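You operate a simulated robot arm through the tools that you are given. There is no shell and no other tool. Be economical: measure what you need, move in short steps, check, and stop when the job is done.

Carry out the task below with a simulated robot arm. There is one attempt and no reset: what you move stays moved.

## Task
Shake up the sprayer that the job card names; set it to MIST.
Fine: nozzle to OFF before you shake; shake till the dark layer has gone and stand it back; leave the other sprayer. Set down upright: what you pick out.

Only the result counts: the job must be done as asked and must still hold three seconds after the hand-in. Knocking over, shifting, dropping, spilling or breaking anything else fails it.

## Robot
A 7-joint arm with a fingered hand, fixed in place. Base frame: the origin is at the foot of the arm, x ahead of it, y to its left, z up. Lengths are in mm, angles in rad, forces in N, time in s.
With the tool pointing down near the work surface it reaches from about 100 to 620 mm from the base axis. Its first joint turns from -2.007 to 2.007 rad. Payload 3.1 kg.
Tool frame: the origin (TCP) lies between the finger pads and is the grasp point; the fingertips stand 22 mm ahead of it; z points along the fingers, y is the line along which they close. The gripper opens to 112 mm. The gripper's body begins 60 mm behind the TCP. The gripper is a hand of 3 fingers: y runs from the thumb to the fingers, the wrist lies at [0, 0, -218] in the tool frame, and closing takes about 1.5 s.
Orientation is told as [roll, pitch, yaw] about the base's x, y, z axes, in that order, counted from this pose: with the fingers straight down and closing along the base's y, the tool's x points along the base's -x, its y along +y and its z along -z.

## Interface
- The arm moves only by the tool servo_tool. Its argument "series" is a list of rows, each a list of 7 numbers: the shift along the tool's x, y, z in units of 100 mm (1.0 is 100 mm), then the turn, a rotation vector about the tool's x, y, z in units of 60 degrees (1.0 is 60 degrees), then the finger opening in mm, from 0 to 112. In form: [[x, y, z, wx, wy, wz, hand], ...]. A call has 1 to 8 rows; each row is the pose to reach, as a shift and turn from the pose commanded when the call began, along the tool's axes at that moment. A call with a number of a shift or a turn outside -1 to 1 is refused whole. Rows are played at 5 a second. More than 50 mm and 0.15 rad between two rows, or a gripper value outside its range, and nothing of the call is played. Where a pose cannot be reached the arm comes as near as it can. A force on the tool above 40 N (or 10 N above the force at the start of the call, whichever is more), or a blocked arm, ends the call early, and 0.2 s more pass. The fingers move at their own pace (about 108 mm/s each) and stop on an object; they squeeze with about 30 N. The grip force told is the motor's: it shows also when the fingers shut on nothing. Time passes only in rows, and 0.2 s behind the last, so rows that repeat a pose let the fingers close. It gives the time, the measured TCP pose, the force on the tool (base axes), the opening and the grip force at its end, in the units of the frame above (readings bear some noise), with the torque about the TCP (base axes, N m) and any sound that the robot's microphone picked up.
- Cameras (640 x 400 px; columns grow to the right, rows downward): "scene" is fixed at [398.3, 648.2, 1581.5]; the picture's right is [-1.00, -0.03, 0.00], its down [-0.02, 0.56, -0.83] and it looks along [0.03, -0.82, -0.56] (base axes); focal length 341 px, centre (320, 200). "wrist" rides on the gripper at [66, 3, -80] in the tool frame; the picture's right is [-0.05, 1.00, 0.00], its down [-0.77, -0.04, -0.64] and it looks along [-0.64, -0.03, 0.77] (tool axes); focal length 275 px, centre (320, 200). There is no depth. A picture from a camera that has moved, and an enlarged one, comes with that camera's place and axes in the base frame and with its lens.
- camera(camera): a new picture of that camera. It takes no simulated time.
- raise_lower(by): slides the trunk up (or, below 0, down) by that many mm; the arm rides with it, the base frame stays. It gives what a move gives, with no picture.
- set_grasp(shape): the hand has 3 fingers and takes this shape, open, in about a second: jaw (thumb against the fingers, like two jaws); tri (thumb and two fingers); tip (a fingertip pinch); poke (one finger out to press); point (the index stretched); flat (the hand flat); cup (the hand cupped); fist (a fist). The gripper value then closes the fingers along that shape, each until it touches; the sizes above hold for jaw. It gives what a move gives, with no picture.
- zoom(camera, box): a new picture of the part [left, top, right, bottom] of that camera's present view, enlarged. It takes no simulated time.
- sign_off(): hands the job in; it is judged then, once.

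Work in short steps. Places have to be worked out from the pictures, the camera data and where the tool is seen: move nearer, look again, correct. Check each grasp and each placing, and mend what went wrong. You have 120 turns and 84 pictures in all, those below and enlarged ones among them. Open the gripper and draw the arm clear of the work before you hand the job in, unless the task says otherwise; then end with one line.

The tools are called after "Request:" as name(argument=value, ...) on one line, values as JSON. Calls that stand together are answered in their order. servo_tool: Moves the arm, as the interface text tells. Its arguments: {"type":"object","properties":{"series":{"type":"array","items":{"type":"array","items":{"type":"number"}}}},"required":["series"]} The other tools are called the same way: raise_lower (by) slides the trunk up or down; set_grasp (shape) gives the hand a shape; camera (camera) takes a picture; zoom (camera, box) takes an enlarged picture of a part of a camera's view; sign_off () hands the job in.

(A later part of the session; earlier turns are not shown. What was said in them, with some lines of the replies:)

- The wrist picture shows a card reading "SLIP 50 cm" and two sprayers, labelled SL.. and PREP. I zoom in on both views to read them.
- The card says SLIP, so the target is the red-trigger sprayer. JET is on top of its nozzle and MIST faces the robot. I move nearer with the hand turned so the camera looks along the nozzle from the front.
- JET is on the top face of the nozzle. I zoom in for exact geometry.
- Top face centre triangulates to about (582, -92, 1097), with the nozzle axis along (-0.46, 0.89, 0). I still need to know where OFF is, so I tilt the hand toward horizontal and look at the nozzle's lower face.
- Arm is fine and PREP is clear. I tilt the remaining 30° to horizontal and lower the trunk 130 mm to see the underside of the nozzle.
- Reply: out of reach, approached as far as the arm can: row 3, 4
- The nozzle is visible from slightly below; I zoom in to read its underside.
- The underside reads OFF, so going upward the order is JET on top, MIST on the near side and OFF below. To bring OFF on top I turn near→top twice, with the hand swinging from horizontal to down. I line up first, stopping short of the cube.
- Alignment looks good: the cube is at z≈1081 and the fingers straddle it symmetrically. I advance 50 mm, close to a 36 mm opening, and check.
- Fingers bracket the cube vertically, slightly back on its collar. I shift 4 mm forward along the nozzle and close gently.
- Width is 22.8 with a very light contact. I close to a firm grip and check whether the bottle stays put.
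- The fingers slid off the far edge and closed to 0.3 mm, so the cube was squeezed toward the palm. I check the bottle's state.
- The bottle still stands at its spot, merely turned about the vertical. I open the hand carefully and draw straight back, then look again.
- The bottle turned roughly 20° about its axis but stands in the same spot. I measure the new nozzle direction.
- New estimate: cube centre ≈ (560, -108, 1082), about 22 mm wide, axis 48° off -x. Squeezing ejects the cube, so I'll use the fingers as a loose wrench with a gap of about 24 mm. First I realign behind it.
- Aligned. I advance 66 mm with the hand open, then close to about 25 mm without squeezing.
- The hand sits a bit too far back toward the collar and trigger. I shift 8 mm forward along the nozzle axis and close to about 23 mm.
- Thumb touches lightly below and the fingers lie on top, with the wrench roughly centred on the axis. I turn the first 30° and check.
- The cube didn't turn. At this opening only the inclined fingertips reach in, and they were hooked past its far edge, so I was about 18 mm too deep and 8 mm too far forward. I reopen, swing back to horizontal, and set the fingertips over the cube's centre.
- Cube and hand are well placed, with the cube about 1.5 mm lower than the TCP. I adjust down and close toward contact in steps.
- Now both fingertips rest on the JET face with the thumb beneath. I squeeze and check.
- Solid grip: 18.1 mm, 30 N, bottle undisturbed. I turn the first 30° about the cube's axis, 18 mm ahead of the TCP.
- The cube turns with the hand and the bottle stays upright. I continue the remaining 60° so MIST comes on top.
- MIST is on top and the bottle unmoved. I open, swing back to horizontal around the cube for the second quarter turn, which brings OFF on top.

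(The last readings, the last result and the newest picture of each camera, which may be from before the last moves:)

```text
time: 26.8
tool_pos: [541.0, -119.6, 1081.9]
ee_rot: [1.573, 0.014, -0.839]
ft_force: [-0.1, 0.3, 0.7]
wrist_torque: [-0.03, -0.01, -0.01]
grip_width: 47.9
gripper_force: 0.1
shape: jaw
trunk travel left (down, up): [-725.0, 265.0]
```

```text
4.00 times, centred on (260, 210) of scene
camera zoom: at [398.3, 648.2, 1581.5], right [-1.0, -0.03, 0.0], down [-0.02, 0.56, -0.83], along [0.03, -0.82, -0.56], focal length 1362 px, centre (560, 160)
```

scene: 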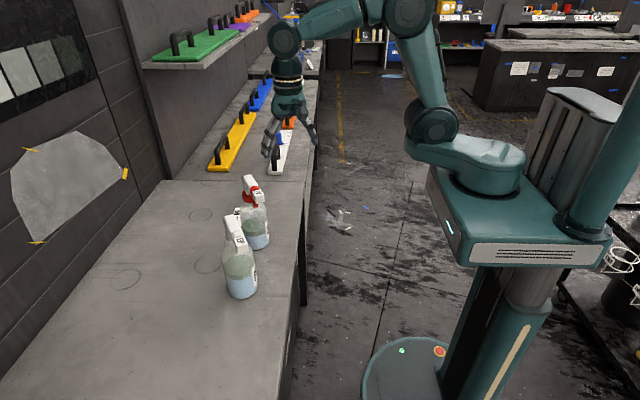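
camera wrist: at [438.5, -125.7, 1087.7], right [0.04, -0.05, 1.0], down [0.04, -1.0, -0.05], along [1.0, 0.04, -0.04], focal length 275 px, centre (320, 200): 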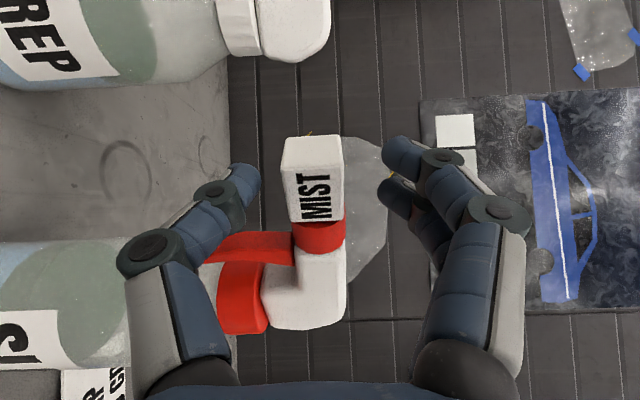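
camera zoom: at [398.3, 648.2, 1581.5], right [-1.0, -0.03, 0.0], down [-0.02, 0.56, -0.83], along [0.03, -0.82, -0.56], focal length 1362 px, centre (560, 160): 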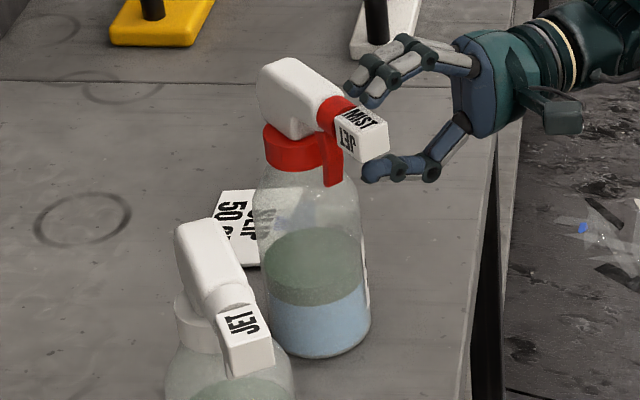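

OFF now faces the robot and MIST is up. I grip again from the same pose and turn 30°.

Request:
servo_tool(series=[[0, 0, 0, 0, 0, 0, 32], [0, 0, 0, 0, 0, 0, 24], [0, 0, 0, 0, 0, 0, 18], [0, 0, 0, 0, 0, 0, 16], [0, 0, 0, 0, 0, 0, 16]])

Request:
servo_tool(series=[[0, 0.0235, 0.0015, 0.125, 0, 0, 16], [0, 0.0466, 0.0061, 0.25, 0, 0, 16], [0, 0.0689, 0.0137, 0.375, 0, 0, 16], [0, 0.09, 0.0241, 0.5, 0, 0, 16]])

Request:
zoom(camera="wrist", box=[200, 100, 460, 300])

```text
time: 27.9
tool_pos: [542.8, -119.4, 1081.1]
ee_rot: [1.572, 0.017, -0.839]
ft_force: [-0.2, 0.2, 0.1]
wrist_torque: [-0.02, -0.02, 0.05]
grip_width: 18.2
gripper_force: 29.9
shape: jaw
trunk travel left (down, up): [-725.0, 265.0]
```

```text
time: 28.9
tool_pos: [542.5, -119.8, 1090.3]
ee_rot: [1.047, 0.016, -0.84]
ft_force: [0.1, 1.3, 1.4]
wrist_torque: [-0.02, -0.05, 0.02]
grip_width: 18.0
gripper_force: 30.5
shape: jaw
trunk travel left (down, up): [-725.0, 265.0]
```

```text
2.00 times, centred on (330, 200) of wrist
camera zoom: at [448.6, -117.2, 1134.7], right [0.41, 0.29, 0.86], down [0.1, -0.96, 0.28], along [0.91, -0.03, -0.42], focal length 551 px, centre (300, 200)
```

zoom: 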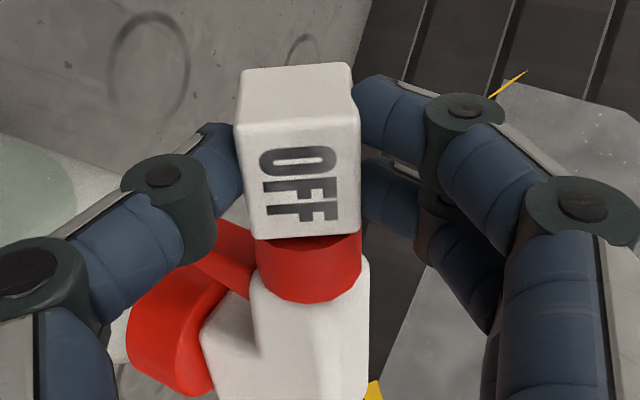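

The cube turns with the hand again, so I finish the quarter turn.

Request:
servo_tool(series=[[0, 0.0235, 0.0015, 0.125, 0, 0, 16], [0, 0.0466, 0.0061, 0.25, 0, 0, 16], [0, 0.0689, 0.0137, 0.375, 0, 0, 16], [0, 0.09, 0.0241, 0.5, 0, 0, 16], [0, 0.1096, 0.0372, 0.625, 0, 0, 16], [0, 0.1273, 0.0527, 0.75, 0, 0, 16], [0, 0.1428, 0.0704, 0.875, 0, 0, 16], [0, 0.1559, 0.09, 1.0, 0, 0, 16]])

Request:
zoom(camera="scene", box=[200, 160, 320, 260])

```text
time: 30.8
tool_pos: [555.4, -107.6, 1099.2]
ee_rot: [-0.002, 0.014, -0.839]
ft_force: [1.2, -0.1, 0.5]
wrist_torque: [0.04, -0.08, 0.03]
grip_width: 18.3
gripper_force: 29.3
shape: jaw
trunk travel left (down, up): [-725.0, 265.0]
```

```text
4.00 times, centred on (260, 210) of scene
camera zoom: at [398.3, 648.2, 1581.5], right [-1.0, -0.03, 0.0], down [-0.02, 0.56, -0.83], along [0.03, -0.82, -0.56], focal length 1362 px, centre (560, 160)
```

zoom: 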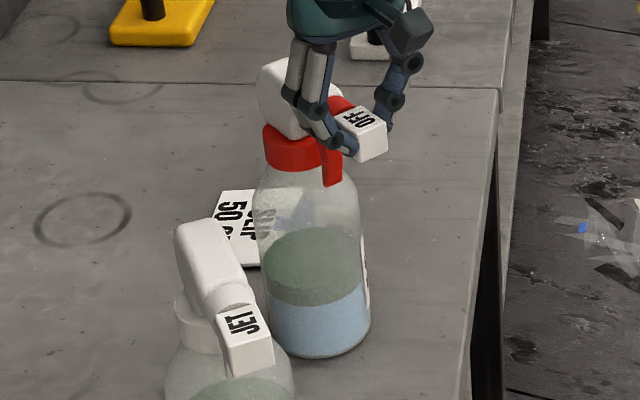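

OFF is on top. From the views the bottle axis is near (615, -173), body about 80 mm wide. I release and lift clear.

Request:
servo_tool(series=[[0, 0, 0, 0, 0, 0, 32], [0, 0, 0, 0, 0, 0, 50], [0, 0, -0.2, 0, 0, 0, 50], [0, 0, -0.5, 0, 0, 0, 50], [0, -0.1, -0.8, 0, 0, 0, 60], [0, -0.4, -0.8, 0, 0, 0, 80], [0, -0.7, -0.8, 0, 0, 0, 80], [0, -1.0, -0.8, 0, 0, 0, 80]])

Request:
servo_tool(series=[[0, 0, 0, -0.125, 0, 0, 100], [0, 0, 0, -0.25, 0, 0, 100], [0, 0, 0, -0.375, 0, 0, 100], [0, 0, 0, -0.5, 0, 0, 100], [0, 0, 0, -0.625, 0, 0, 100], [0, 0, 0, -0.75, 0, 0, 100], [0, 0, 0, -0.875, 0, 0, 100], [0, 0, 0, -1.0, 0, 0, 100]])

Request:
camera(camera="scene")

```text
time: 32.5
tool_pos: [483.9, -176.7, 1178.7]
ee_rot: [0.001, 0.016, -0.839]
ft_force: [0.5, -0.1, -0.2]
wrist_torque: [0.03, -0.01, 0.01]
grip_width: 79.7
gripper_force: 0.0
shape: jaw
trunk travel left (down, up): [-725.0, 265.0]
```

```text
time: 34.4
tool_pos: [480.2, -176.3, 1179.1]
ee_rot: [1.051, 0.014, -0.839]
ft_force: [-0.8, 0.1, 0.3]
wrist_torque: [0.03, 0.02, 0.0]
grip_width: 99.9
gripper_force: 0.0
shape: jaw
trunk travel left (down, up): [-725.0, 265.0]
```

```text
39 pictures are left
```

scene: 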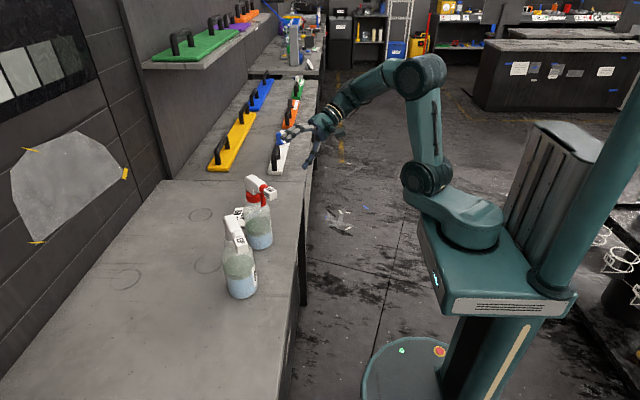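

Next I level the hand, then roll it 90° so the fingers close horizontally with the camera above the hand.

Request:
servo_tool(series=[[0, 0, 0, -0.125, 0, 0, 100], [0, 0, 0, -0.25, 0, 0, 100], [0, 0, 0, -0.375, 0, 0, 100], [0, 0, 0, -0.5, 0, 0, 100]])

Request:
servo_tool(series=[[0, 0, 0, 0, 0, 0.125, 100], [0, 0, 0, 0, 0, 0.25, 100], [0, 0, 0, 0, 0, 0.375, 100], [0, 0, 0, 0, 0, 0.5, 100], [0, 0, 0, 0, 0, 0.625, 100], [0, 0, 0, 0, 0, 0.75, 100], [0, 0, 0, 0, 0, 0.875, 100], [0, 0, 0, 0, 0, 1.0, 100]])

Request:
servo_tool(series=[[0, 0, 0, 0, 0, 0.125, 100], [0, 0, 0, 0, 0, 0.25, 100], [0, 0, 0, 0, 0, 0.375, 100], [0, 0, 0, 0, 0, 0.5, 100]])

Request:
camera(camera="wrist")

```text
time: 35.4
tool_pos: [482.3, -175.4, 1178.8]
ee_rot: [1.574, 0.014, -0.84]
ft_force: [0.7, -0.9, 0.0]
wrist_torque: [0.02, -0.01, 0.01]
grip_width: 100.0
gripper_force: 0.1
shape: jaw
trunk travel left (down, up): [-725.0, 265.0]
```

```text
time: 37.1
tool_pos: [482.0, -175.7, 1178.2]
ee_rot: [1.575, 1.065, -0.837]
ft_force: [-0.3, -0.1, 0.5]
wrist_torque: [-0.01, -0.02, 0.0]
grip_width: 99.9
gripper_force: 0.1
shape: jaw
trunk travel left (down, up): [-725.0, 265.0]
```

```text
time: 38.1
tool_pos: [481.9, -176.4, 1178.3]
ee_rot: [-1.682, 1.555, 2.194]
ft_force: [0.2, 0.8, 0.3]
wrist_torque: [0.02, 0.0, -0.01]
grip_width: 99.9
gripper_force: 0.1
shape: jaw
trunk travel left (down, up): [-725.0, 265.0]
```

```text
38 pictures are left
camera wrist: at [424.5, -234.3, 1245.5], right [0.67, -0.74, -0.06], down [-0.5, -0.39, -0.77], along [0.55, 0.55, -0.63], focal length 275 px, centre (320, 200)
```

wrist: 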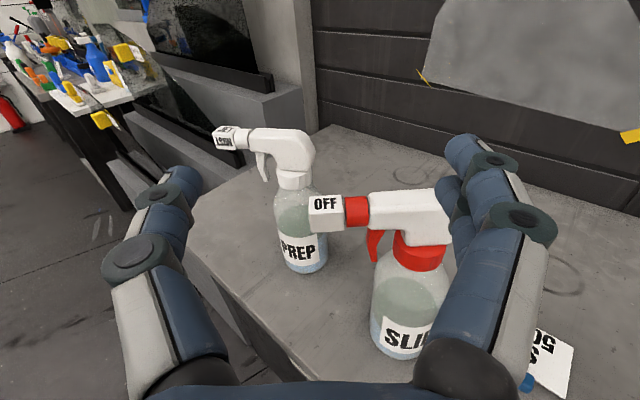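

The hand reads OFF upright from the robot side, a good sign. I yaw the hand 45° to point straight out at the bottle.

Request:
servo_tool(series=[[0, 0, 0, -0.125, 0, 0, 108], [0, 0, 0, -0.25, 0, 0, 108], [0, 0, 0, -0.375, 0, 0, 108], [0, 0, 0, -0.5, 0, 0, 108], [0, 0, 0, -0.625, 0, 0, 108], [0, 0, 0, -0.75, 0, 0, 108]])

Request:
camera(camera="wrist")

```text
time: 39.5
tool_pos: [482.0, -174.5, 1178.8]
ee_rot: [-0.841, 1.557, 2.244]
ft_force: [-0.2, 0.6, 0.1]
wrist_torque: [-0.01, -0.02, 0.0]
grip_width: 107.8
gripper_force: 0.1
shape: jaw
trunk travel left (down, up): [-725.0, 265.0]
```

```text
37 pictures are left
camera wrist: at [401.2, -175.4, 1247.0], right [-0.05, -1.0, -0.06], down [-0.64, 0.08, -0.76], along [0.77, -0.01, -0.64], focal length 275 px, centre (320, 200)
```

wrist: 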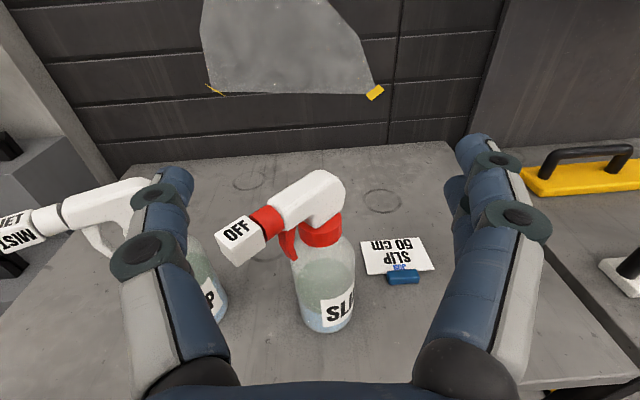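

The view gives bottle axis ≈ (615, -177), table z ≈ 865, and straight body up to about 985. I lower the trunk to grip height (~930) while still in front of the bottle, then look.

Request:
raise_lower(by=-245)

Request:
camera(camera="wrist")

Request:
camera(camera="scene")

```text
time: 42.1
tool_pos: [482.2, -177.1, 935.0]
ee_rot: [-0.901, 1.554, 2.187]
ft_force: [0.3, -0.5, -0.2]
wrist_torque: [0.02, -0.03, 0.0]
grip_width: 108.0
gripper_force: 0.1
shape: jaw
trunk travel left (down, up): [-480.0, 510.0]
```

```text
36 pictures are left
camera wrist: at [401.3, -177.3, 1001.8], right [-0.05, -1.0, -0.06], down [-0.64, 0.08, -0.76], along [0.77, 0.0, -0.64], focal length 275 px, centre (320, 200)
```

wrist: 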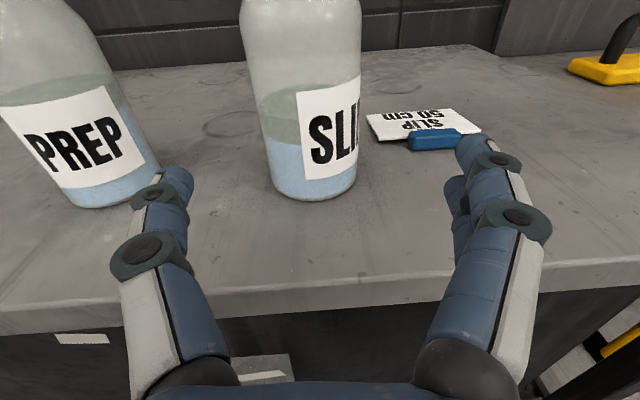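

```text
35 pictures are left
```

scene: 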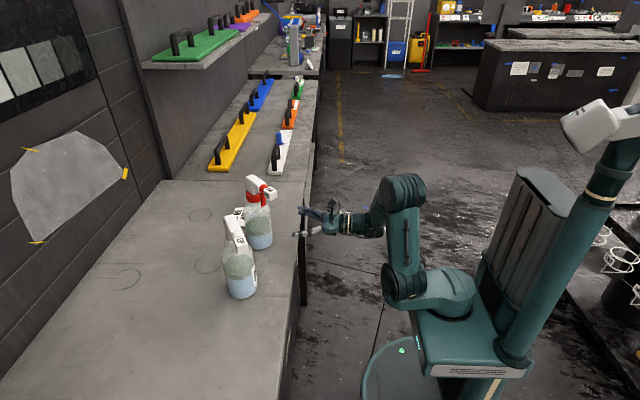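

Bottle axis y ≈ -174. I shift about 8 mm left and advance halfway.

Request:
servo_tool(series=[[0, -0.08, 0, 0, 0, 0, 112], [0, -0.08, 0.35, 0, 0, 0, 112], [0, -0.08, 0.7, 0, 0, 0, 112], [0, -0.08, 0.7, 0, 0, 0, 112]])

Request:
camera(camera="wrist")

```text
time: 43.1
tool_pos: [553.7, -172.6, 930.5]
ee_rot: [-0.916, 1.555, 2.172]
ft_force: [-0.5, 0.3, -0.3]
wrist_torque: [-0.01, 0.01, 0.02]
grip_width: 111.9
gripper_force: 0.0
shape: jaw
trunk travel left (down, up): [-480.0, 510.0]
```

```text
34 pictures are left
camera wrist: at [472.9, -174.2, 998.0], right [-0.05, -1.0, -0.06], down [-0.64, 0.08, -0.76], along [0.77, 0.0, -0.64], focal length 275 px, centre (320, 200)
```

wrist: 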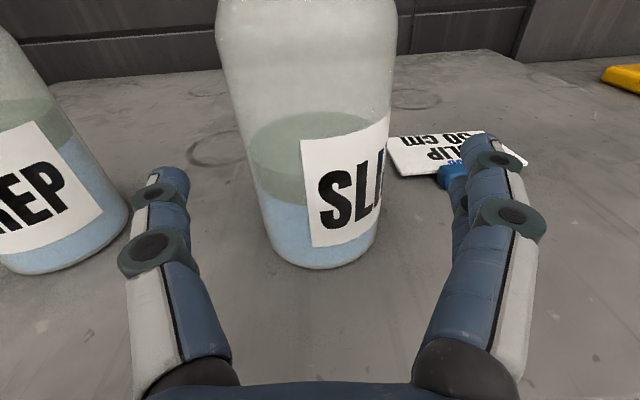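

Nearly centred, with PREP well clear. I advance the last 60 mm and close in steps on the body.

Request:
servo_tool(series=[[0, -0.02, 0.3, 0, 0, 0, 112], [0, -0.03, 0.6, 0, 0, 0, 112], [0, -0.03, 0.6, 0, 0, 0, 100], [0, -0.03, 0.6, 0, 0, 0, 90], [0, -0.03, 0.6, 0, 0, 0, 84], [0, -0.03, 0.6, 0, 0, 0, 84]])

Request:
camera(camera="wrist")

```text
time: 44.5
tool_pos: [613.3, -174.2, 933.2]
ee_rot: [-0.897, 1.556, 2.192]
ft_force: [-0.3, -0.1, -0.1]
wrist_torque: [0.02, -0.01, 0.02]
grip_width: 84.2
gripper_force: 0.1
shape: jaw
trunk travel left (down, up): [-480.0, 510.0]
```

```text
33 pictures are left
camera wrist: at [532.5, -174.8, 999.8], right [-0.05, -1.0, -0.06], down [-0.64, 0.08, -0.76], along [0.77, 0.0, -0.64], focal length 275 px, centre (320, 200)
```

wrist: 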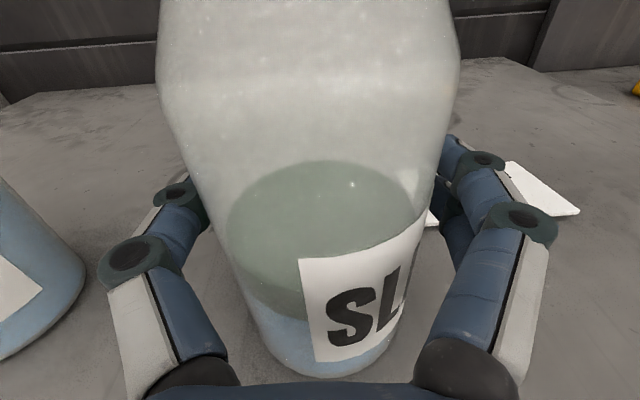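

Fingers bracket the body with no contact yet. I close fully and hold.

Request:
servo_tool(series=[[0, 0, 0, 0, 0, 0, 78], [0, 0, 0, 0, 0, 0, 72], [0, 0, 0, 0, 0, 0, 64], [0, 0, 0, 0, 0, 0, 56], [0, 0, 0, 0, 0, 0, 50], [0, 0, 0, 0, 0, 0, 50]])

Request:
zoom(camera="scene", box=[200, 160, 320, 310])

```text
time: 45.9
tool_pos: [613.2, -173.8, 932.0]
ee_rot: [-0.888, 1.555, 2.203]
ft_force: [1.6, 0.9, 0.8]
wrist_torque: [0.0, -0.01, -0.03]
grip_width: 72.2
gripper_force: 30.3
shape: jaw
trunk travel left (down, up): [-480.0, 510.0]
```

```text
2.67 times, centred on (260, 235) of scene
camera zoom: at [398.3, 648.2, 1581.5], right [-1.0, -0.03, 0.0], down [-0.02, 0.56, -0.83], along [0.03, -0.82, -0.56], focal length 908 px, centre (480, 107)
```

zoom: 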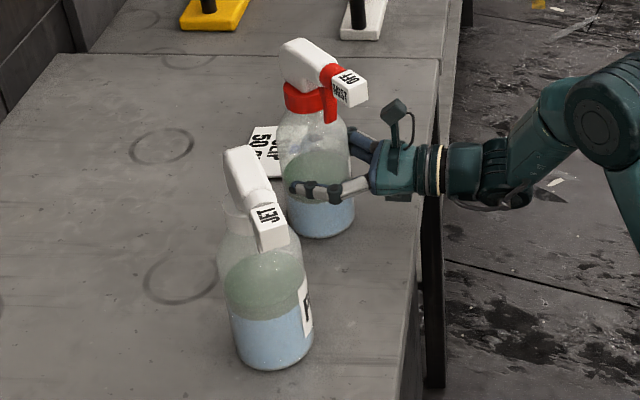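

Firm grip on the body. I lift 20 mm first to test for slip.

Request:
servo_tool(series=[[0.05, 0, 0, 0, 0, 0, 50], [0.1, 0, 0, 0, 0, 0, 50], [0.2, 0, 0, 0, 0, 0, 50], [0.2, 0, 0, 0, 0, 0, 50]])

Request:
zoom(camera="scene", box=[200, 160, 320, 310])

```text
time: 46.9
tool_pos: [613.9, -173.2, 952.5]
ee_rot: [-0.871, 1.555, 2.22]
ft_force: [-0.2, -0.1, -2.4]
wrist_torque: [-0.01, 0.03, 0.01]
grip_width: 72.3
gripper_force: 29.7
shape: jaw
trunk travel left (down, up): [-480.0, 510.0]
```

```text
2.67 times, centred on (260, 235) of scene
camera zoom: at [398.3, 648.2, 1581.5], right [-1.0, -0.03, 0.0], down [-0.02, 0.56, -0.83], along [0.03, -0.82, -0.56], focal length 908 px, centre (480, 107)
```

zoom: 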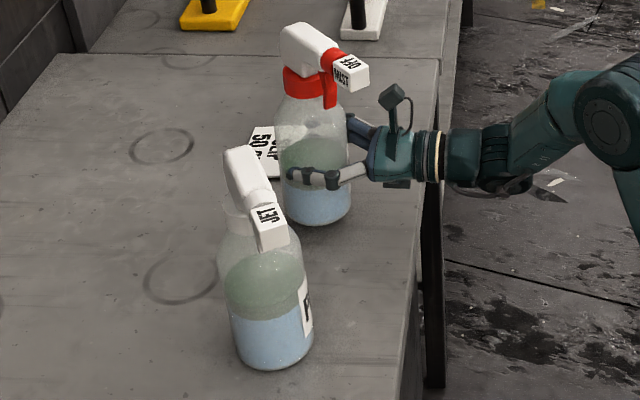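

The bottle holds without slip (about 2.4 N). I lift to a safe height and shake up and down.

Request:
servo_tool(series=[[0.4, 0, 0, 0, 0, 0, 50], [0.8, 0, 0, 0, 0, 0, 50], [1.0, 0, 0, 0, 0, 0, 50], [1.0, 0, 0, 0, 0, 0, 50]])

Request:
servo_tool(series=[[0.5, 0, 0, 0, 0, 0, 50], [0, 0, 0, 0, 0, 0, 50], [0.5, 0, 0, 0, 0, 0, 50], [0, 0, 0, 0, 0, 0, 50], [0.5, 0, 0, 0, 0, 0, 50], [0, 0, 0, 0, 0, 0, 50], [0.5, 0, 0, 0, 0, 0, 50], [0, 0, 0, 0, 0, 0, 50]])

Request:
zoom(camera="scene", box=[200, 110, 320, 260])

```text
time: 47.9
tool_pos: [614.9, -172.4, 1054.1]
ee_rot: [-0.875, 1.556, 2.216]
ft_force: [0.8, -0.6, -3.7]
wrist_torque: [-0.01, 0.0, -0.05]
grip_width: 72.2
gripper_force: 30.0
shape: jaw
trunk travel left (down, up): [-480.0, 510.0]
```

```text
time: 49.7
tool_pos: [615.0, -173.7, 1053.3]
ee_rot: [-0.815, 1.554, 2.274]
ft_force: [1.6, 0.3, -3.9]
wrist_torque: [-0.02, 0.03, -0.04]
grip_width: 71.9
gripper_force: 29.8
shape: jaw
trunk travel left (down, up): [-480.0, 510.0]
```

```text
2.67 times, centred on (260, 185) of scene
camera zoom: at [398.3, 648.2, 1581.5], right [-1.0, -0.03, 0.0], down [-0.02, 0.56, -0.83], along [0.03, -0.82, -0.56], focal length 908 px, centre (480, 240)
```

zoom: 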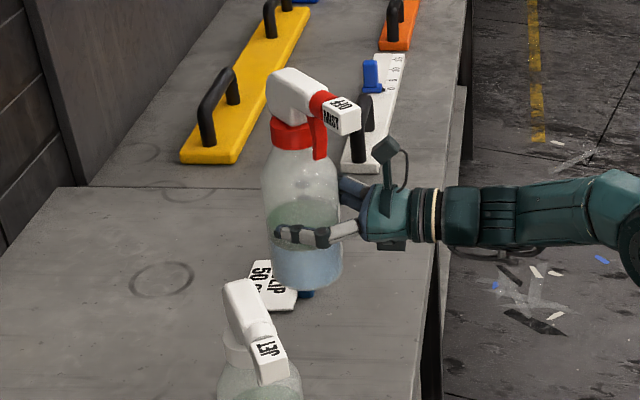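

The layers look slightly less distinct, so I keep shaking.

Request:
servo_tool(series=[[0.5, 0, 0, 0, 0, 0, 50], [0, 0, 0, 0, 0, 0, 50], [0.5, 0, 0, 0, 0, 0, 50], [0, 0, 0, 0, 0, 0, 50], [0.5, 0, 0, 0, 0, 0, 50], [0, 0, 0, 0, 0, 0, 50], [0.5, 0, 0, 0, 0, 0, 50], [0, 0, 0, 0, 0, 0, 50]])

Request:
servo_tool(series=[[0.5, 0, 0, 0, 0, 0, 50], [0, 0, 0, 0, 0, 0, 50], [0.5, 0, 0, 0, 0, 0, 50], [0, 0, 0, 0, 0, 0, 50], [0.5, 0, 0, 0, 0, 0, 50], [0, 0, 0, 0, 0, 0, 50], [0.5, 0, 0, 0, 0, 0, 50], [0, 0, 0, 0, 0, 0, 50]])

Request:
servo_tool(series=[[0.5, 0, 0, 0, 0, 0, 50], [0, 0, 0, 0, 0, 0, 50], [0.5, 0, 0, 0, 0, 0, 50], [0, 0, 0, 0, 0, 0, 50], [0.5, 0, 0, 0, 0, 0, 50], [0, 0, 0, 0, 0, 0, 50], [0.5, 0, 0, 0, 0, 0, 50], [0, 0, 0, 0, 0, 0, 50]])

Request:
zoom(camera="scene", box=[200, 110, 320, 260])

```text
time: 51.5
tool_pos: [613.4, -175.5, 1052.2]
ee_rot: [-0.815, 1.553, 2.272]
ft_force: [0.5, 0.7, -4.5]
wrist_torque: [0.0, 0.01, 0.01]
grip_width: 72.3
gripper_force: 29.9
shape: jaw
trunk travel left (down, up): [-480.0, 510.0]
```

```text
time: 53.3
tool_pos: [612.7, -174.1, 1050.8]
ee_rot: [-0.822, 1.556, 2.266]
ft_force: [0.0, -0.1, -4.1]
wrist_torque: [-0.01, 0.04, -0.01]
grip_width: 72.1
gripper_force: 30.1
shape: jaw
trunk travel left (down, up): [-480.0, 510.0]
```

```text
time: 55.1
tool_pos: [614.7, -173.9, 1050.4]
ee_rot: [-0.829, 1.555, 2.259]
ft_force: [-0.2, 0.2, -3.1]
wrist_torque: [0.01, -0.01, 0.02]
grip_width: 71.9
gripper_force: 30.0
shape: jaw
trunk travel left (down, up): [-480.0, 510.0]
```

```text
2.67 times, centred on (260, 185) of scene
camera zoom: at [398.3, 648.2, 1581.5], right [-1.0, -0.03, 0.0], down [-0.02, 0.56, -0.83], along [0.03, -0.82, -0.56], focal length 908 px, centre (480, 240)
```

zoom: 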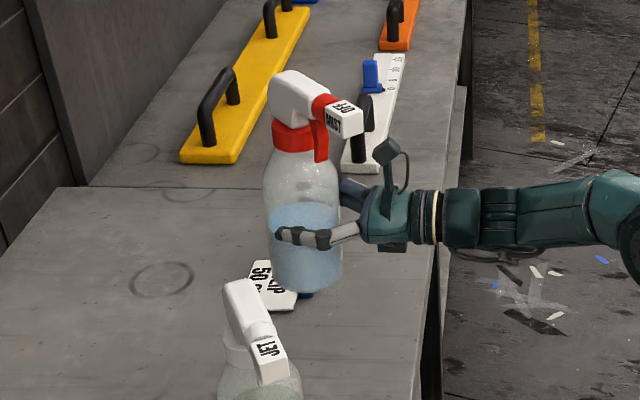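

The dark layer appears gone. I shake once more for margin and inspect closely.

Request:
servo_tool(series=[[0.5, 0, 0, 0, 0, 0, 50], [0, 0, 0, 0, 0, 0, 50], [0.5, 0, 0, 0, 0, 0, 50], [0, 0, 0, 0, 0, 0, 50], [0.5, 0, 0, 0, 0, 0, 50], [0, 0, 0, 0, 0, 0, 50], [0, 0, 0, 0, 0, 0, 50]])

Request:
camera(camera="wrist")

Request:
zoom(camera="scene", box=[220, 130, 300, 230])

```text
time: 56.7
tool_pos: [613.2, -175.8, 1051.1]
ee_rot: [-0.887, 1.556, 2.202]
ft_force: [0.1, 0.4, -4.1]
wrist_torque: [0.0, -0.01, 0.01]
grip_width: 72.0
gripper_force: 30.3
shape: jaw
trunk travel left (down, up): [-480.0, 510.0]
```

```text
28 pictures are left
camera wrist: at [532.7, -176.3, 1119.7], right [-0.05, -1.0, -0.06], down [-0.64, 0.08, -0.76], along [0.77, 0.0, -0.64], focal length 275 px, centre (320, 200)
```

wrist: 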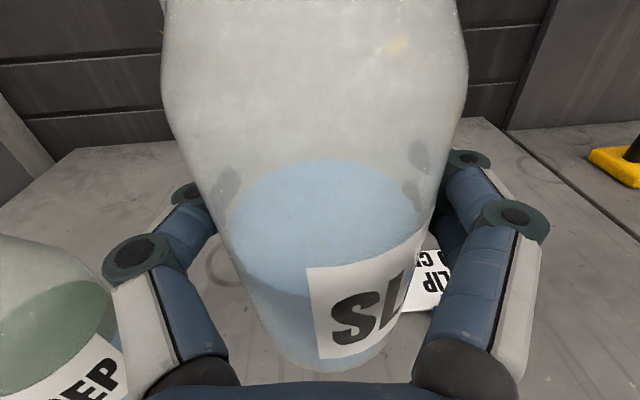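

```text
4.00 times, centred on (260, 180) of scene
camera zoom: at [398.3, 648.2, 1581.5], right [-1.0, -0.03, 0.0], down [-0.02, 0.56, -0.83], along [0.03, -0.82, -0.56], focal length 1362 px, centre (560, 280)
```

zoom: 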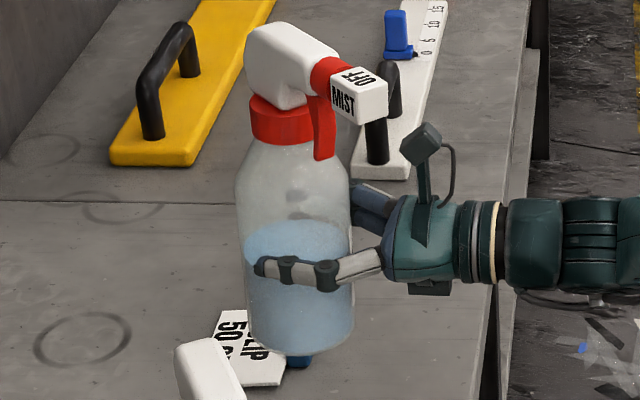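

The liquid is uniform blue and the bottle upright. I lower it back over its spot, slowing near the table.

Request:
servo_tool(series=[[-0.3, 0, 0, 0, 0, 0, 50], [-0.6, 0, 0, 0, 0, 0, 50], [-0.9, 0, 0, 0, 0, 0, 50], [-1.0, 0, 0, 0, 0, 0, 50], [-1.0, 0, 0, 0, 0, 0, 50]])

Request:
servo_tool(series=[[-0.05, 0, 0, 0, 0, 0, 50], [-0.1, 0, 0, 0, 0, 0, 50], [-0.14, 0, 0, 0, 0, 0, 50], [-0.17, 0, 0, 0, 0, 0, 50], [-0.19, 0, 0, 0, 0, 0, 50], [-0.19, 0, 0, 0, 0, 0, 50]])

Request:
zoom(camera="scene", box=[200, 160, 320, 310])

```text
time: 57.9
tool_pos: [611.3, -172.0, 952.7]
ee_rot: [-0.893, 1.557, 2.197]
ft_force: [0.7, 0.7, -3.4]
wrist_torque: [0.02, 0.02, -0.01]
grip_width: 72.3
gripper_force: 29.6
shape: jaw
trunk travel left (down, up): [-480.0, 510.0]
```

```text
time: 59.3
tool_pos: [612.8, -170.8, 935.1]
ee_rot: [-0.904, 1.556, 2.186]
ft_force: [0.6, -0.2, -1.5]
wrist_torque: [-0.05, -0.01, 0.0]
grip_width: 71.9
gripper_force: 30.4
shape: jaw
trunk travel left (down, up): [-480.0, 510.0]
```

```text
2.67 times, centred on (260, 235) of scene
camera zoom: at [398.3, 648.2, 1581.5], right [-1.0, -0.03, 0.0], down [-0.02, 0.56, -0.83], along [0.03, -0.82, -0.56], focal length 908 px, centre (480, 107)
```

zoom: 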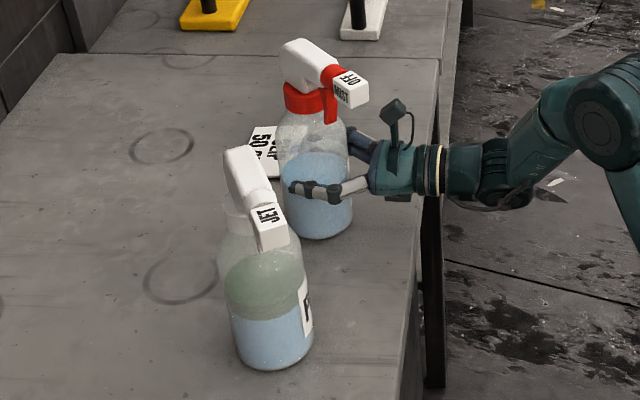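

Almost down: the weight reading has dropped to 1.5 N. I lower 2 mm more to seat it.

Request:
servo_tool(series=[[-0.01, 0, 0, 0, 0, 0, 50], [-0.015, 0, 0, 0, 0, 0, 50], [-0.015, 0, 0, 0, 0, 0, 50]])

```text
time: 60.1
tool_pos: [611.6, -172.4, 932.1]
ee_rot: [-0.929, 1.557, 2.158]
ft_force: [2.9, 1.3, 3.5]
wrist_torque: [-0.03, 0.02, -0.01]
grip_width: 72.0
gripper_force: 30.4
shape: jaw
trunk travel left (down, up): [-480.0, 510.0]
```

The upward 3.5 N shows the table is carrying it. I open gradually and withdraw.

Request:
servo_tool(series=[[0, 0, 0, 0, 0, 0, 76], [0, 0, 0, 0, 0, 0, 86], [0, 0, 0, 0, 0, 0, 100], [0, 0, 0, 0, 0, 0, 112], [0, 0, -0.2, 0, 0, 0, 112], [0, 0, -0.5, 0, 0, 0, 112], [0, 0, -0.9, 0, 0, 0, 112], [0, 0, -1.0, 0, 0, 0, 112]])

Request:
zoom(camera="scene", box=[200, 160, 320, 310])

```text
time: 61.9
tool_pos: [512.6, -166.4, 931.9]
ee_rot: [-0.905, 1.555, 2.183]
ft_force: [0.2, -0.1, -0.1]
wrist_torque: [0.0, 0.01, 0.0]
grip_width: 111.8
gripper_force: 0.1
shape: jaw
trunk travel left (down, up): [-480.0, 510.0]
```

```text
2.67 times, centred on (260, 235) of scene
camera zoom: at [398.3, 648.2, 1581.5], right [-1.0, -0.03, 0.0], down [-0.02, 0.56, -0.83], along [0.03, -0.82, -0.56], focal length 908 px, centre (480, 107)
```

zoom: 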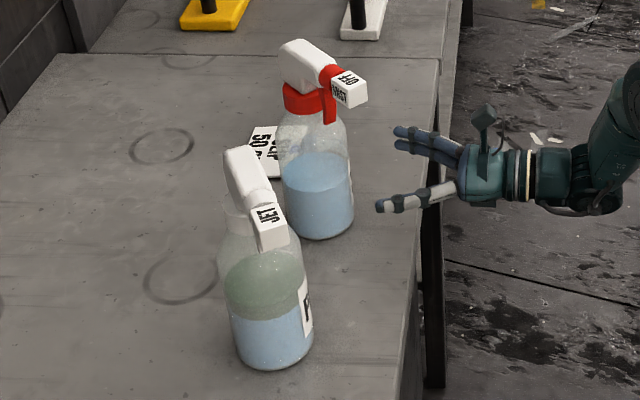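

The sprayer stands upright in place. Next I raise the trunk and reverse the hand rotations back to the nozzle-gripping orientation.

Request:
raise_lower(by=245)

Request:
servo_tool(series=[[0, 0, -0.1, 0.125, 0, 0, 100], [0, 0, -0.2, 0.25, 0, 0, 100], [0, 0, -0.3, 0.375, 0, 0, 100], [0, 0, -0.3, 0.5, 0, 0, 100], [0, 0, -0.3, 0.625, 0, 0, 100], [0, 0, -0.3, 0.75, 0, 0, 100]])

Request:
servo_tool(series=[[0, 0, 0, 0, 0, -0.125, 80], [0, 0, 0, 0, 0, -0.25, 80], [0, 0, 0, 0, 0, -0.375, 80], [0, 0, 0, 0, 0, -0.5, 80], [0, 0, 0, 0, 0, -0.625, 80], [0, 0, 0, 0, 0, -0.75, 80], [0, 0, 0, 0, 0, -0.875, 80], [0, 0, 0, 0, 0, -1.0, 80]])

Request:
servo_tool(series=[[0, 0, 0, 0, 0, -0.125, 80], [0, 0, 0, 0, 0, -0.25, 80], [0, 0, 0, 0, 0, -0.375, 80], [0, 0, 0, 0, 0, -0.5, 80]])

Request:
servo_tool(series=[[0, 0, 0, 0.125, 0, 0, 60], [0, 0, 0, 0.25, 0, 0, 60], [0, 0, 0, 0.375, 0, 0, 60], [0, 0, 0, 0.5, 0, 0, 60], [0, 0, 0, 0.625, 0, 0, 60], [0, 0, 0, 0.75, 0, 0, 60], [0, 0, 0, 0.875, 0, 0, 60], [0, 0, 0, 1.0, 0, 0, 60]])

Request:
servo_tool(series=[[0, 0, 0, 0.125, 0, 0, 60], [0, 0, 0, 0.25, 0, 0, 60], [0, 0, 0, 0.375, 0, 0, 60], [0, 0, 0, 0.5, 0, 0, 60]])

Request:
camera(camera="wrist")

```text
time: 64.4
tool_pos: [512.7, -166.8, 1177.5]
ee_rot: [-0.895, 1.556, 2.194]
ft_force: [1.0, 0.2, 0.0]
wrist_torque: [0.0, 0.0, -0.01]
grip_width: 111.8
gripper_force: 0.0
shape: jaw
trunk travel left (down, up): [-725.0, 265.0]
```

```text
time: 65.8
tool_pos: [483.9, -167.3, 1176.6]
ee_rot: [-1.663, 1.554, 2.212]
ft_force: [0.0, 0.3, -0.4]
wrist_torque: [0.02, -0.01, 0.01]
grip_width: 100.0
gripper_force: 0.0
shape: jaw
trunk travel left (down, up): [-725.0, 265.0]
```

```text
time: 67.6
tool_pos: [483.3, -165.5, 1177.7]
ee_rot: [1.574, 0.535, -0.838]
ft_force: [-0.1, 1.0, 0.2]
wrist_torque: [-0.04, -0.03, -0.02]
grip_width: 80.6
gripper_force: 0.1
shape: jaw
trunk travel left (down, up): [-725.0, 265.0]
```

```text
time: 68.6
tool_pos: [483.2, -165.7, 1177.6]
ee_rot: [1.574, 0.011, -0.838]
ft_force: [1.2, -0.7, -0.3]
wrist_torque: [0.0, 0.01, 0.0]
grip_width: 80.4
gripper_force: 0.1
shape: jaw
trunk travel left (down, up): [-725.0, 265.0]
```

```text
time: 70.4
tool_pos: [483.1, -165.5, 1177.3]
ee_rot: [0.525, 0.014, -0.837]
ft_force: [0.0, -0.2, -0.4]
wrist_torque: [0.02, -0.02, -0.01]
grip_width: 60.4
gripper_force: 0.1
shape: jaw
trunk travel left (down, up): [-725.0, 265.0]
```

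```text
time: 71.4
tool_pos: [482.3, -165.3, 1177.7]
ee_rot: [-0.004, 0.013, -0.837]
ft_force: [-0.4, -0.1, 0.2]
wrist_torque: [0.02, 0.05, -0.03]
grip_width: 60.5
gripper_force: 0.1
shape: jaw
trunk travel left (down, up): [-725.0, 265.0]
```

```text
24 pictures are left
camera wrist: at [442.0, -116.5, 1258.6], right [0.77, 0.63, 0.0], down [0.5, -0.6, 0.62], along [0.39, -0.48, -0.78], focal length 275 px, centre (320, 200)
```

wrist: 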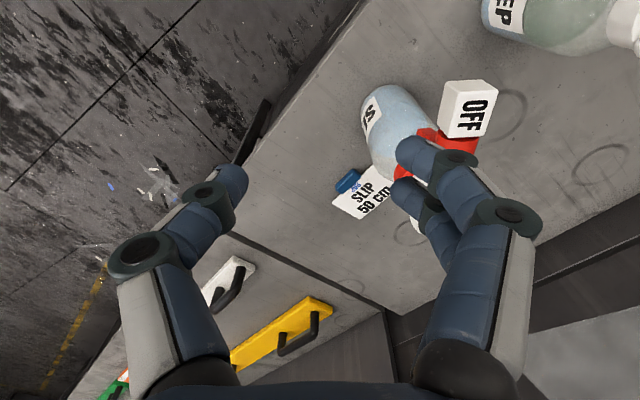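

I move above the nozzle and check the alignment from there.

Request:
servo_tool(series=[[-0.02, 0.3, 0.0, 0, 0, 0, 60], [-0.04, 0.6, 0.0, 0, 0, 0, 60], [-0.056, 0.93, 0.0, 0, 0, 0, 50], [-0.056, 0.93, 0.18, 0, 0, 0, 50], [-0.056, 0.93, 0.18, 0, 0, 0, 50]])

Request:
camera(camera="wrist")

```text
time: 72.6
tool_pos: [553.9, -108.5, 1162.1]
ee_rot: [0.003, 0.015, -0.838]
ft_force: [-0.5, -0.2, 0.2]
wrist_torque: [-0.02, 0.02, 0.01]
grip_width: 50.8
gripper_force: 0.1
shape: jaw
trunk travel left (down, up): [-725.0, 265.0]
```

```text
23 pictures are left
camera wrist: at [512.0, -59.5, 1243.5], right [0.77, 0.63, 0.0], down [0.49, -0.6, 0.62], along [0.4, -0.48, -0.78], focal length 275 px, centre (320, 200)
```

wrist: 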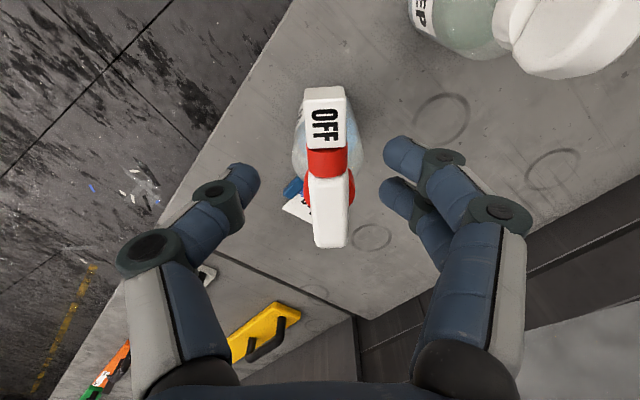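

Well aligned: the cube top is at about (554, -106). I shift 2 mm along n and 4 mm forward, descend to TCP z≈1099, and close to near contact.

Request:
servo_tool(series=[[0.04, 0.02, 0.2, 0, 0, 0, 50], [0.04, 0.02, 0.45, 0, 0, 0, 50], [0.04, 0.02, 0.63, 0, 0, 0, 50], [0.04, 0.02, 0.63, 0, 0, 0, 36], [0.04, 0.02, 0.63, 0, 0, 0, 28], [0.04, 0.02, 0.63, 0, 0, 0, 25], [0.04, 0.02, 0.63, 0, 0, 0, 25]])

Request:
zoom(camera="wrist", box=[200, 100, 460, 300])

Request:
zoom(camera="scene", box=[220, 160, 300, 220])

```text
time: 74.2
tool_pos: [553.9, -103.8, 1098.5]
ee_rot: [0.002, 0.015, -0.838]
ft_force: [-0.3, 0.1, 0.7]
wrist_torque: [-0.03, 0.01, -0.01]
grip_width: 25.5
gripper_force: 0.0
shape: jaw
trunk travel left (down, up): [-725.0, 265.0]
```

```text
2.00 times, centred on (330, 200) of wrist
camera zoom: at [511.4, -54.5, 1180.7], right [0.77, 0.63, 0.0], down [0.49, -0.6, 0.62], along [0.4, -0.48, -0.78], focal length 551 px, centre (300, 200)
```

zoom: 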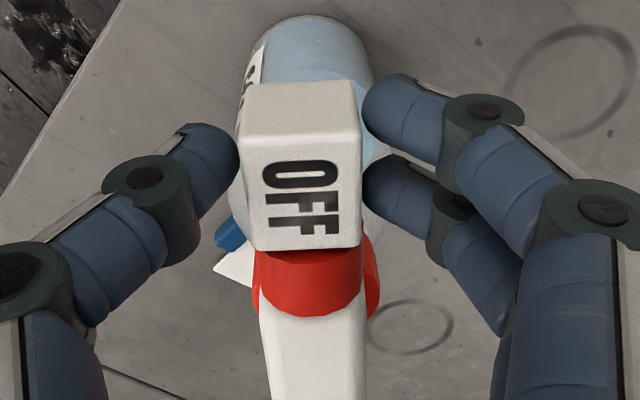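

```text
6.67 times, centred on (260, 190) of scene
camera zoom: at [398.3, 648.2, 1581.5], right [-1.0, -0.03, 0.0], down [-0.02, 0.56, -0.83], along [0.03, -0.82, -0.56], focal length 2271 px, centre (720, 267)
```

zoom: 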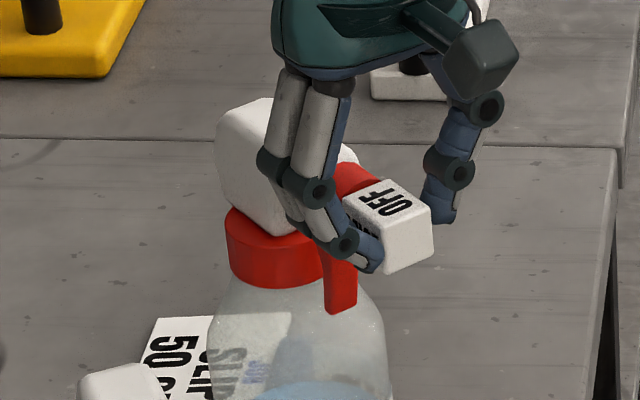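

The view matches the earlier good grip. I squeeze and turn back 30°.

Request:
servo_tool(series=[[-0.02, 0, 0, 0, 0, 0, 24], [-0.02, 0, 0, 0, 0, 0, 20], [-0.02, 0, 0, 0, 0, 0, 16], [-0.02, 0, 0, 0, 0, 0, 16], [-0.02, 0, 0, 0, 0, 0, 16]])

Request:
servo_tool(series=[[0, -0.0235, 0.0015, -0.125, 0, 0, 16], [0, -0.0466, 0.0061, -0.25, 0, 0, 16], [0, -0.0689, 0.0137, -0.375, 0, 0, 16], [0, -0.09, 0.0241, -0.5, 0, 0, 16]])

Request:
zoom(camera="wrist", box=[200, 100, 460, 300])

Request:
zoom(camera="scene", box=[200, 160, 320, 260])

```text
time: 75.4
tool_pos: [554.7, -105.6, 1097.7]
ee_rot: [0.002, 0.017, -0.838]
ft_force: [0.2, 0.3, 0.1]
wrist_torque: [0.02, 0.0, 0.0]
grip_width: 18.5
gripper_force: 30.1
shape: jaw
trunk travel left (down, up): [-725.0, 265.0]
```

```text
time: 76.4
tool_pos: [547.4, -109.7, 1096.1]
ee_rot: [0.528, 0.013, -0.837]
ft_force: [-0.8, 1.3, 4.5]
wrist_torque: [0.06, -0.01, 0.05]
grip_width: 18.5
gripper_force: 29.9
shape: jaw
trunk travel left (down, up): [-725.0, 265.0]
```

```text
2.00 times, centred on (330, 200) of wrist
camera zoom: at [475.6, -88.2, 1168.0], right [0.68, 0.54, 0.5], down [0.26, -0.81, 0.52], along [0.69, -0.22, -0.69], focal length 551 px, centre (300, 200)
```

zoom: 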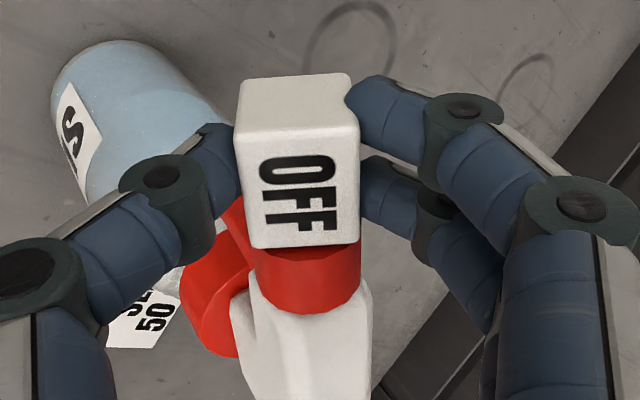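

```text
4.00 times, centred on (260, 210) of scene
camera zoom: at [398.3, 648.2, 1581.5], right [-1.0, -0.03, 0.0], down [-0.02, 0.56, -0.83], along [0.03, -0.82, -0.56], focal length 1362 px, centre (560, 160)
```

zoom: 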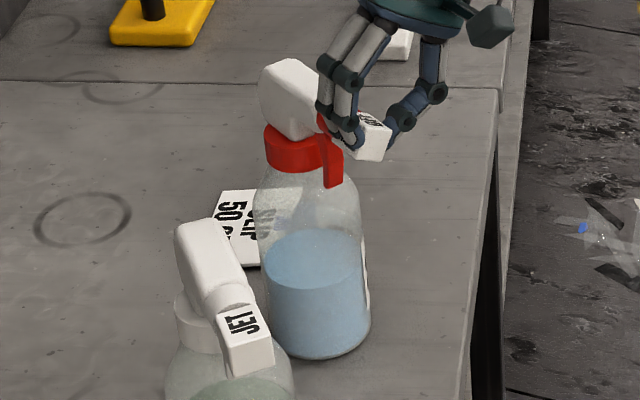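

It turns properly and the bottle is steady; the hand presses down slightly, so I lift 1 mm while completing the remaining 60°.

Request:
servo_tool(series=[[0, -0.0185, -0.0075, -0.125, 0, 0, 16], [0, -0.0416, -0.003, -0.25, 0, 0, 16], [0, -0.0639, 0.0047, -0.375, 0, 0, 16], [0, -0.085, 0.0151, -0.5, 0, 0, 16], [0, -0.1046, 0.0282, -0.625, 0, 0, 16], [0, -0.1223, 0.0437, -0.75, 0, 0, 16], [0, -0.1378, 0.0614, -0.875, 0, 0, 16], [0, -0.1509, 0.081, -1.0, 0, 0, 16]])

Request:
zoom(camera="wrist", box=[200, 100, 460, 300])

Request:
zoom(camera="scene", box=[200, 160, 320, 260])

```text
time: 78.2
tool_pos: [540.6, -115.6, 1080.8]
ee_rot: [1.574, 0.013, -0.84]
ft_force: [-0.4, 2.1, 5.9]
wrist_torque: [0.06, -0.06, 0.04]
grip_width: 18.0
gripper_force: 29.5
shape: jaw
trunk travel left (down, up): [-725.0, 265.0]
```

```text
2.00 times, centred on (330, 200) of wrist
camera zoom: at [436.8, -121.8, 1084.5], right [0.04, -0.05, 1.0], down [0.04, -1.0, -0.05], along [1.0, 0.04, -0.04], focal length 551 px, centre (300, 200)
```

zoom: 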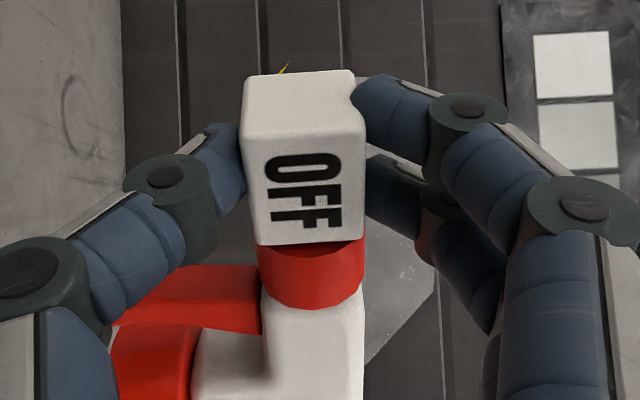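

```text
4.00 times, centred on (260, 210) of scene
camera zoom: at [398.3, 648.2, 1581.5], right [-1.0, -0.03, 0.0], down [-0.02, 0.56, -0.83], along [0.03, -0.82, -0.56], focal length 1362 px, centre (560, 160)
```

zoom: 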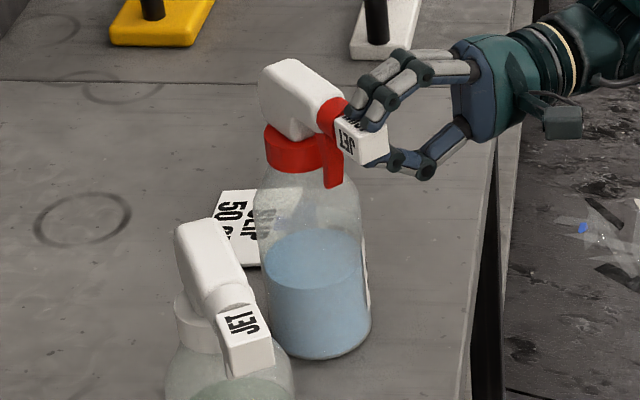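

OFF faces the robot again and MIST is under the fingertips. I relieve the slight down-press, open, and draw straight back.

Request:
servo_tool(series=[[0, 0.015, 0, 0, 0, 0, 17], [0, 0.015, 0, 0, 0, 0, 28], [0, 0.015, 0, 0, 0, 0, 48], [0, 0.015, 0, 0, 0, 0, 60], [0, 0.015, -0.3, 0, 0, 0, 70], [0, 0.015, -0.6, 0, 0, 0, 80]])

Request:
camera(camera="wrist")

Request:
zoom(camera="scene", box=[220, 160, 300, 220])

```text
time: 79.6
tool_pos: [498.1, -160.1, 1081.2]
ee_rot: [1.574, 0.016, -0.837]
ft_force: [-0.5, -0.3, -0.2]
wrist_torque: [0.02, -0.02, 0.01]
grip_width: 79.5
gripper_force: 0.0
shape: jaw
trunk travel left (down, up): [-725.0, 265.0]
```

```text
16 pictures are left
camera wrist: at [393.2, -166.1, 1086.0], right [0.04, -0.05, 1.0], down [0.04, -1.0, -0.05], along [1.0, 0.04, -0.04], focal length 275 px, centre (320, 200)
```

wrist: 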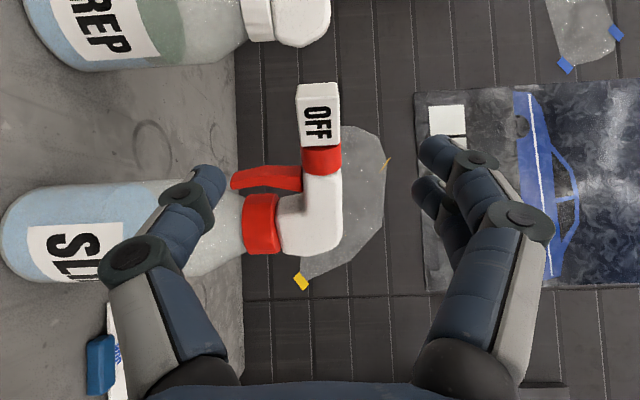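

```text
6.67 times, centred on (260, 190) of scene
camera zoom: at [398.3, 648.2, 1581.5], right [-1.0, -0.03, 0.0], down [-0.02, 0.56, -0.83], along [0.03, -0.82, -0.56], focal length 2271 px, centre (720, 267)
```

zoom: 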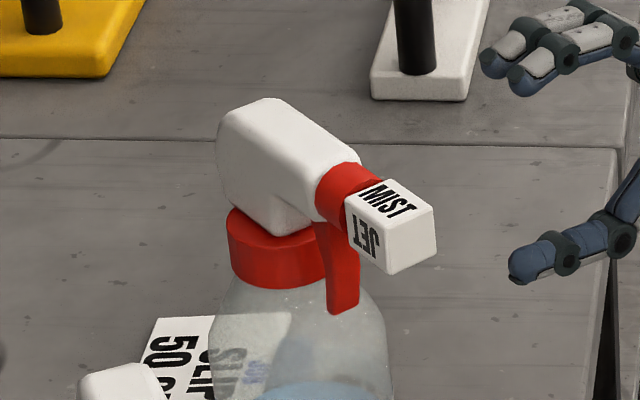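

MIST is squarely on top, the liquid is mixed and the bottle stands upright. I withdraw the arm further and take a last look.

Request:
servo_tool(series=[[0, 0.3, -0.1, 0, 0, 0, 100], [0, 0.6, -0.2, 0, 0, 0, 112], [0, 1.0, -0.2, 0, 0, 0, 112], [0, 1.0, -0.2, 0, 0, 0, 112]])

Request:
zoom(camera="scene", box=[180, 150, 320, 310])

```text
time: 80.6
tool_pos: [481.2, -173.1, 1180.6]
ee_rot: [1.572, 0.016, -0.838]
ft_force: [-0.6, 0.0, 0.3]
wrist_torque: [0.0, 0.01, 0.0]
grip_width: 111.9
gripper_force: 0.1
shape: jaw
trunk travel left (down, up): [-725.0, 265.0]
```

```text
2.50 times, centred on (250, 230) of scene
camera zoom: at [398.3, 648.2, 1581.5], right [-1.0, -0.03, 0.0], down [-0.02, 0.56, -0.83], along [0.03, -0.82, -0.56], focal length 852 px, centre (495, 125)
```

zoom: 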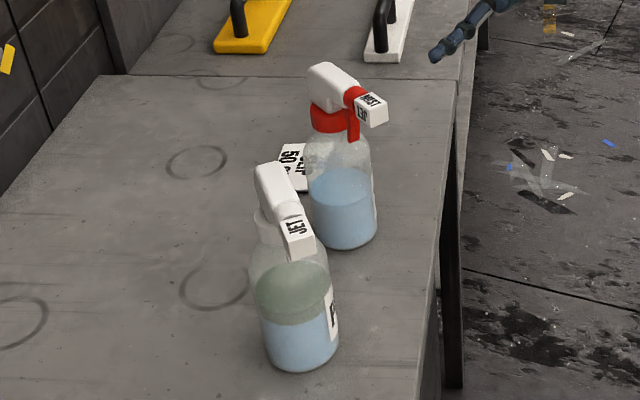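

SLIP is mixed, upright and set to MIST, PREP and the card are untouched, and the arm is clear. I hand the job in.

Request:
sign_off()

```text
The job is handed in.
```

The SLIP sprayer was set to OFF, shaken until the dark layer was gone, stood back upright on its spot (turned about 20° on its base by a slipped first grip) and set to MIST; PREP was left alone and the job is handed in.
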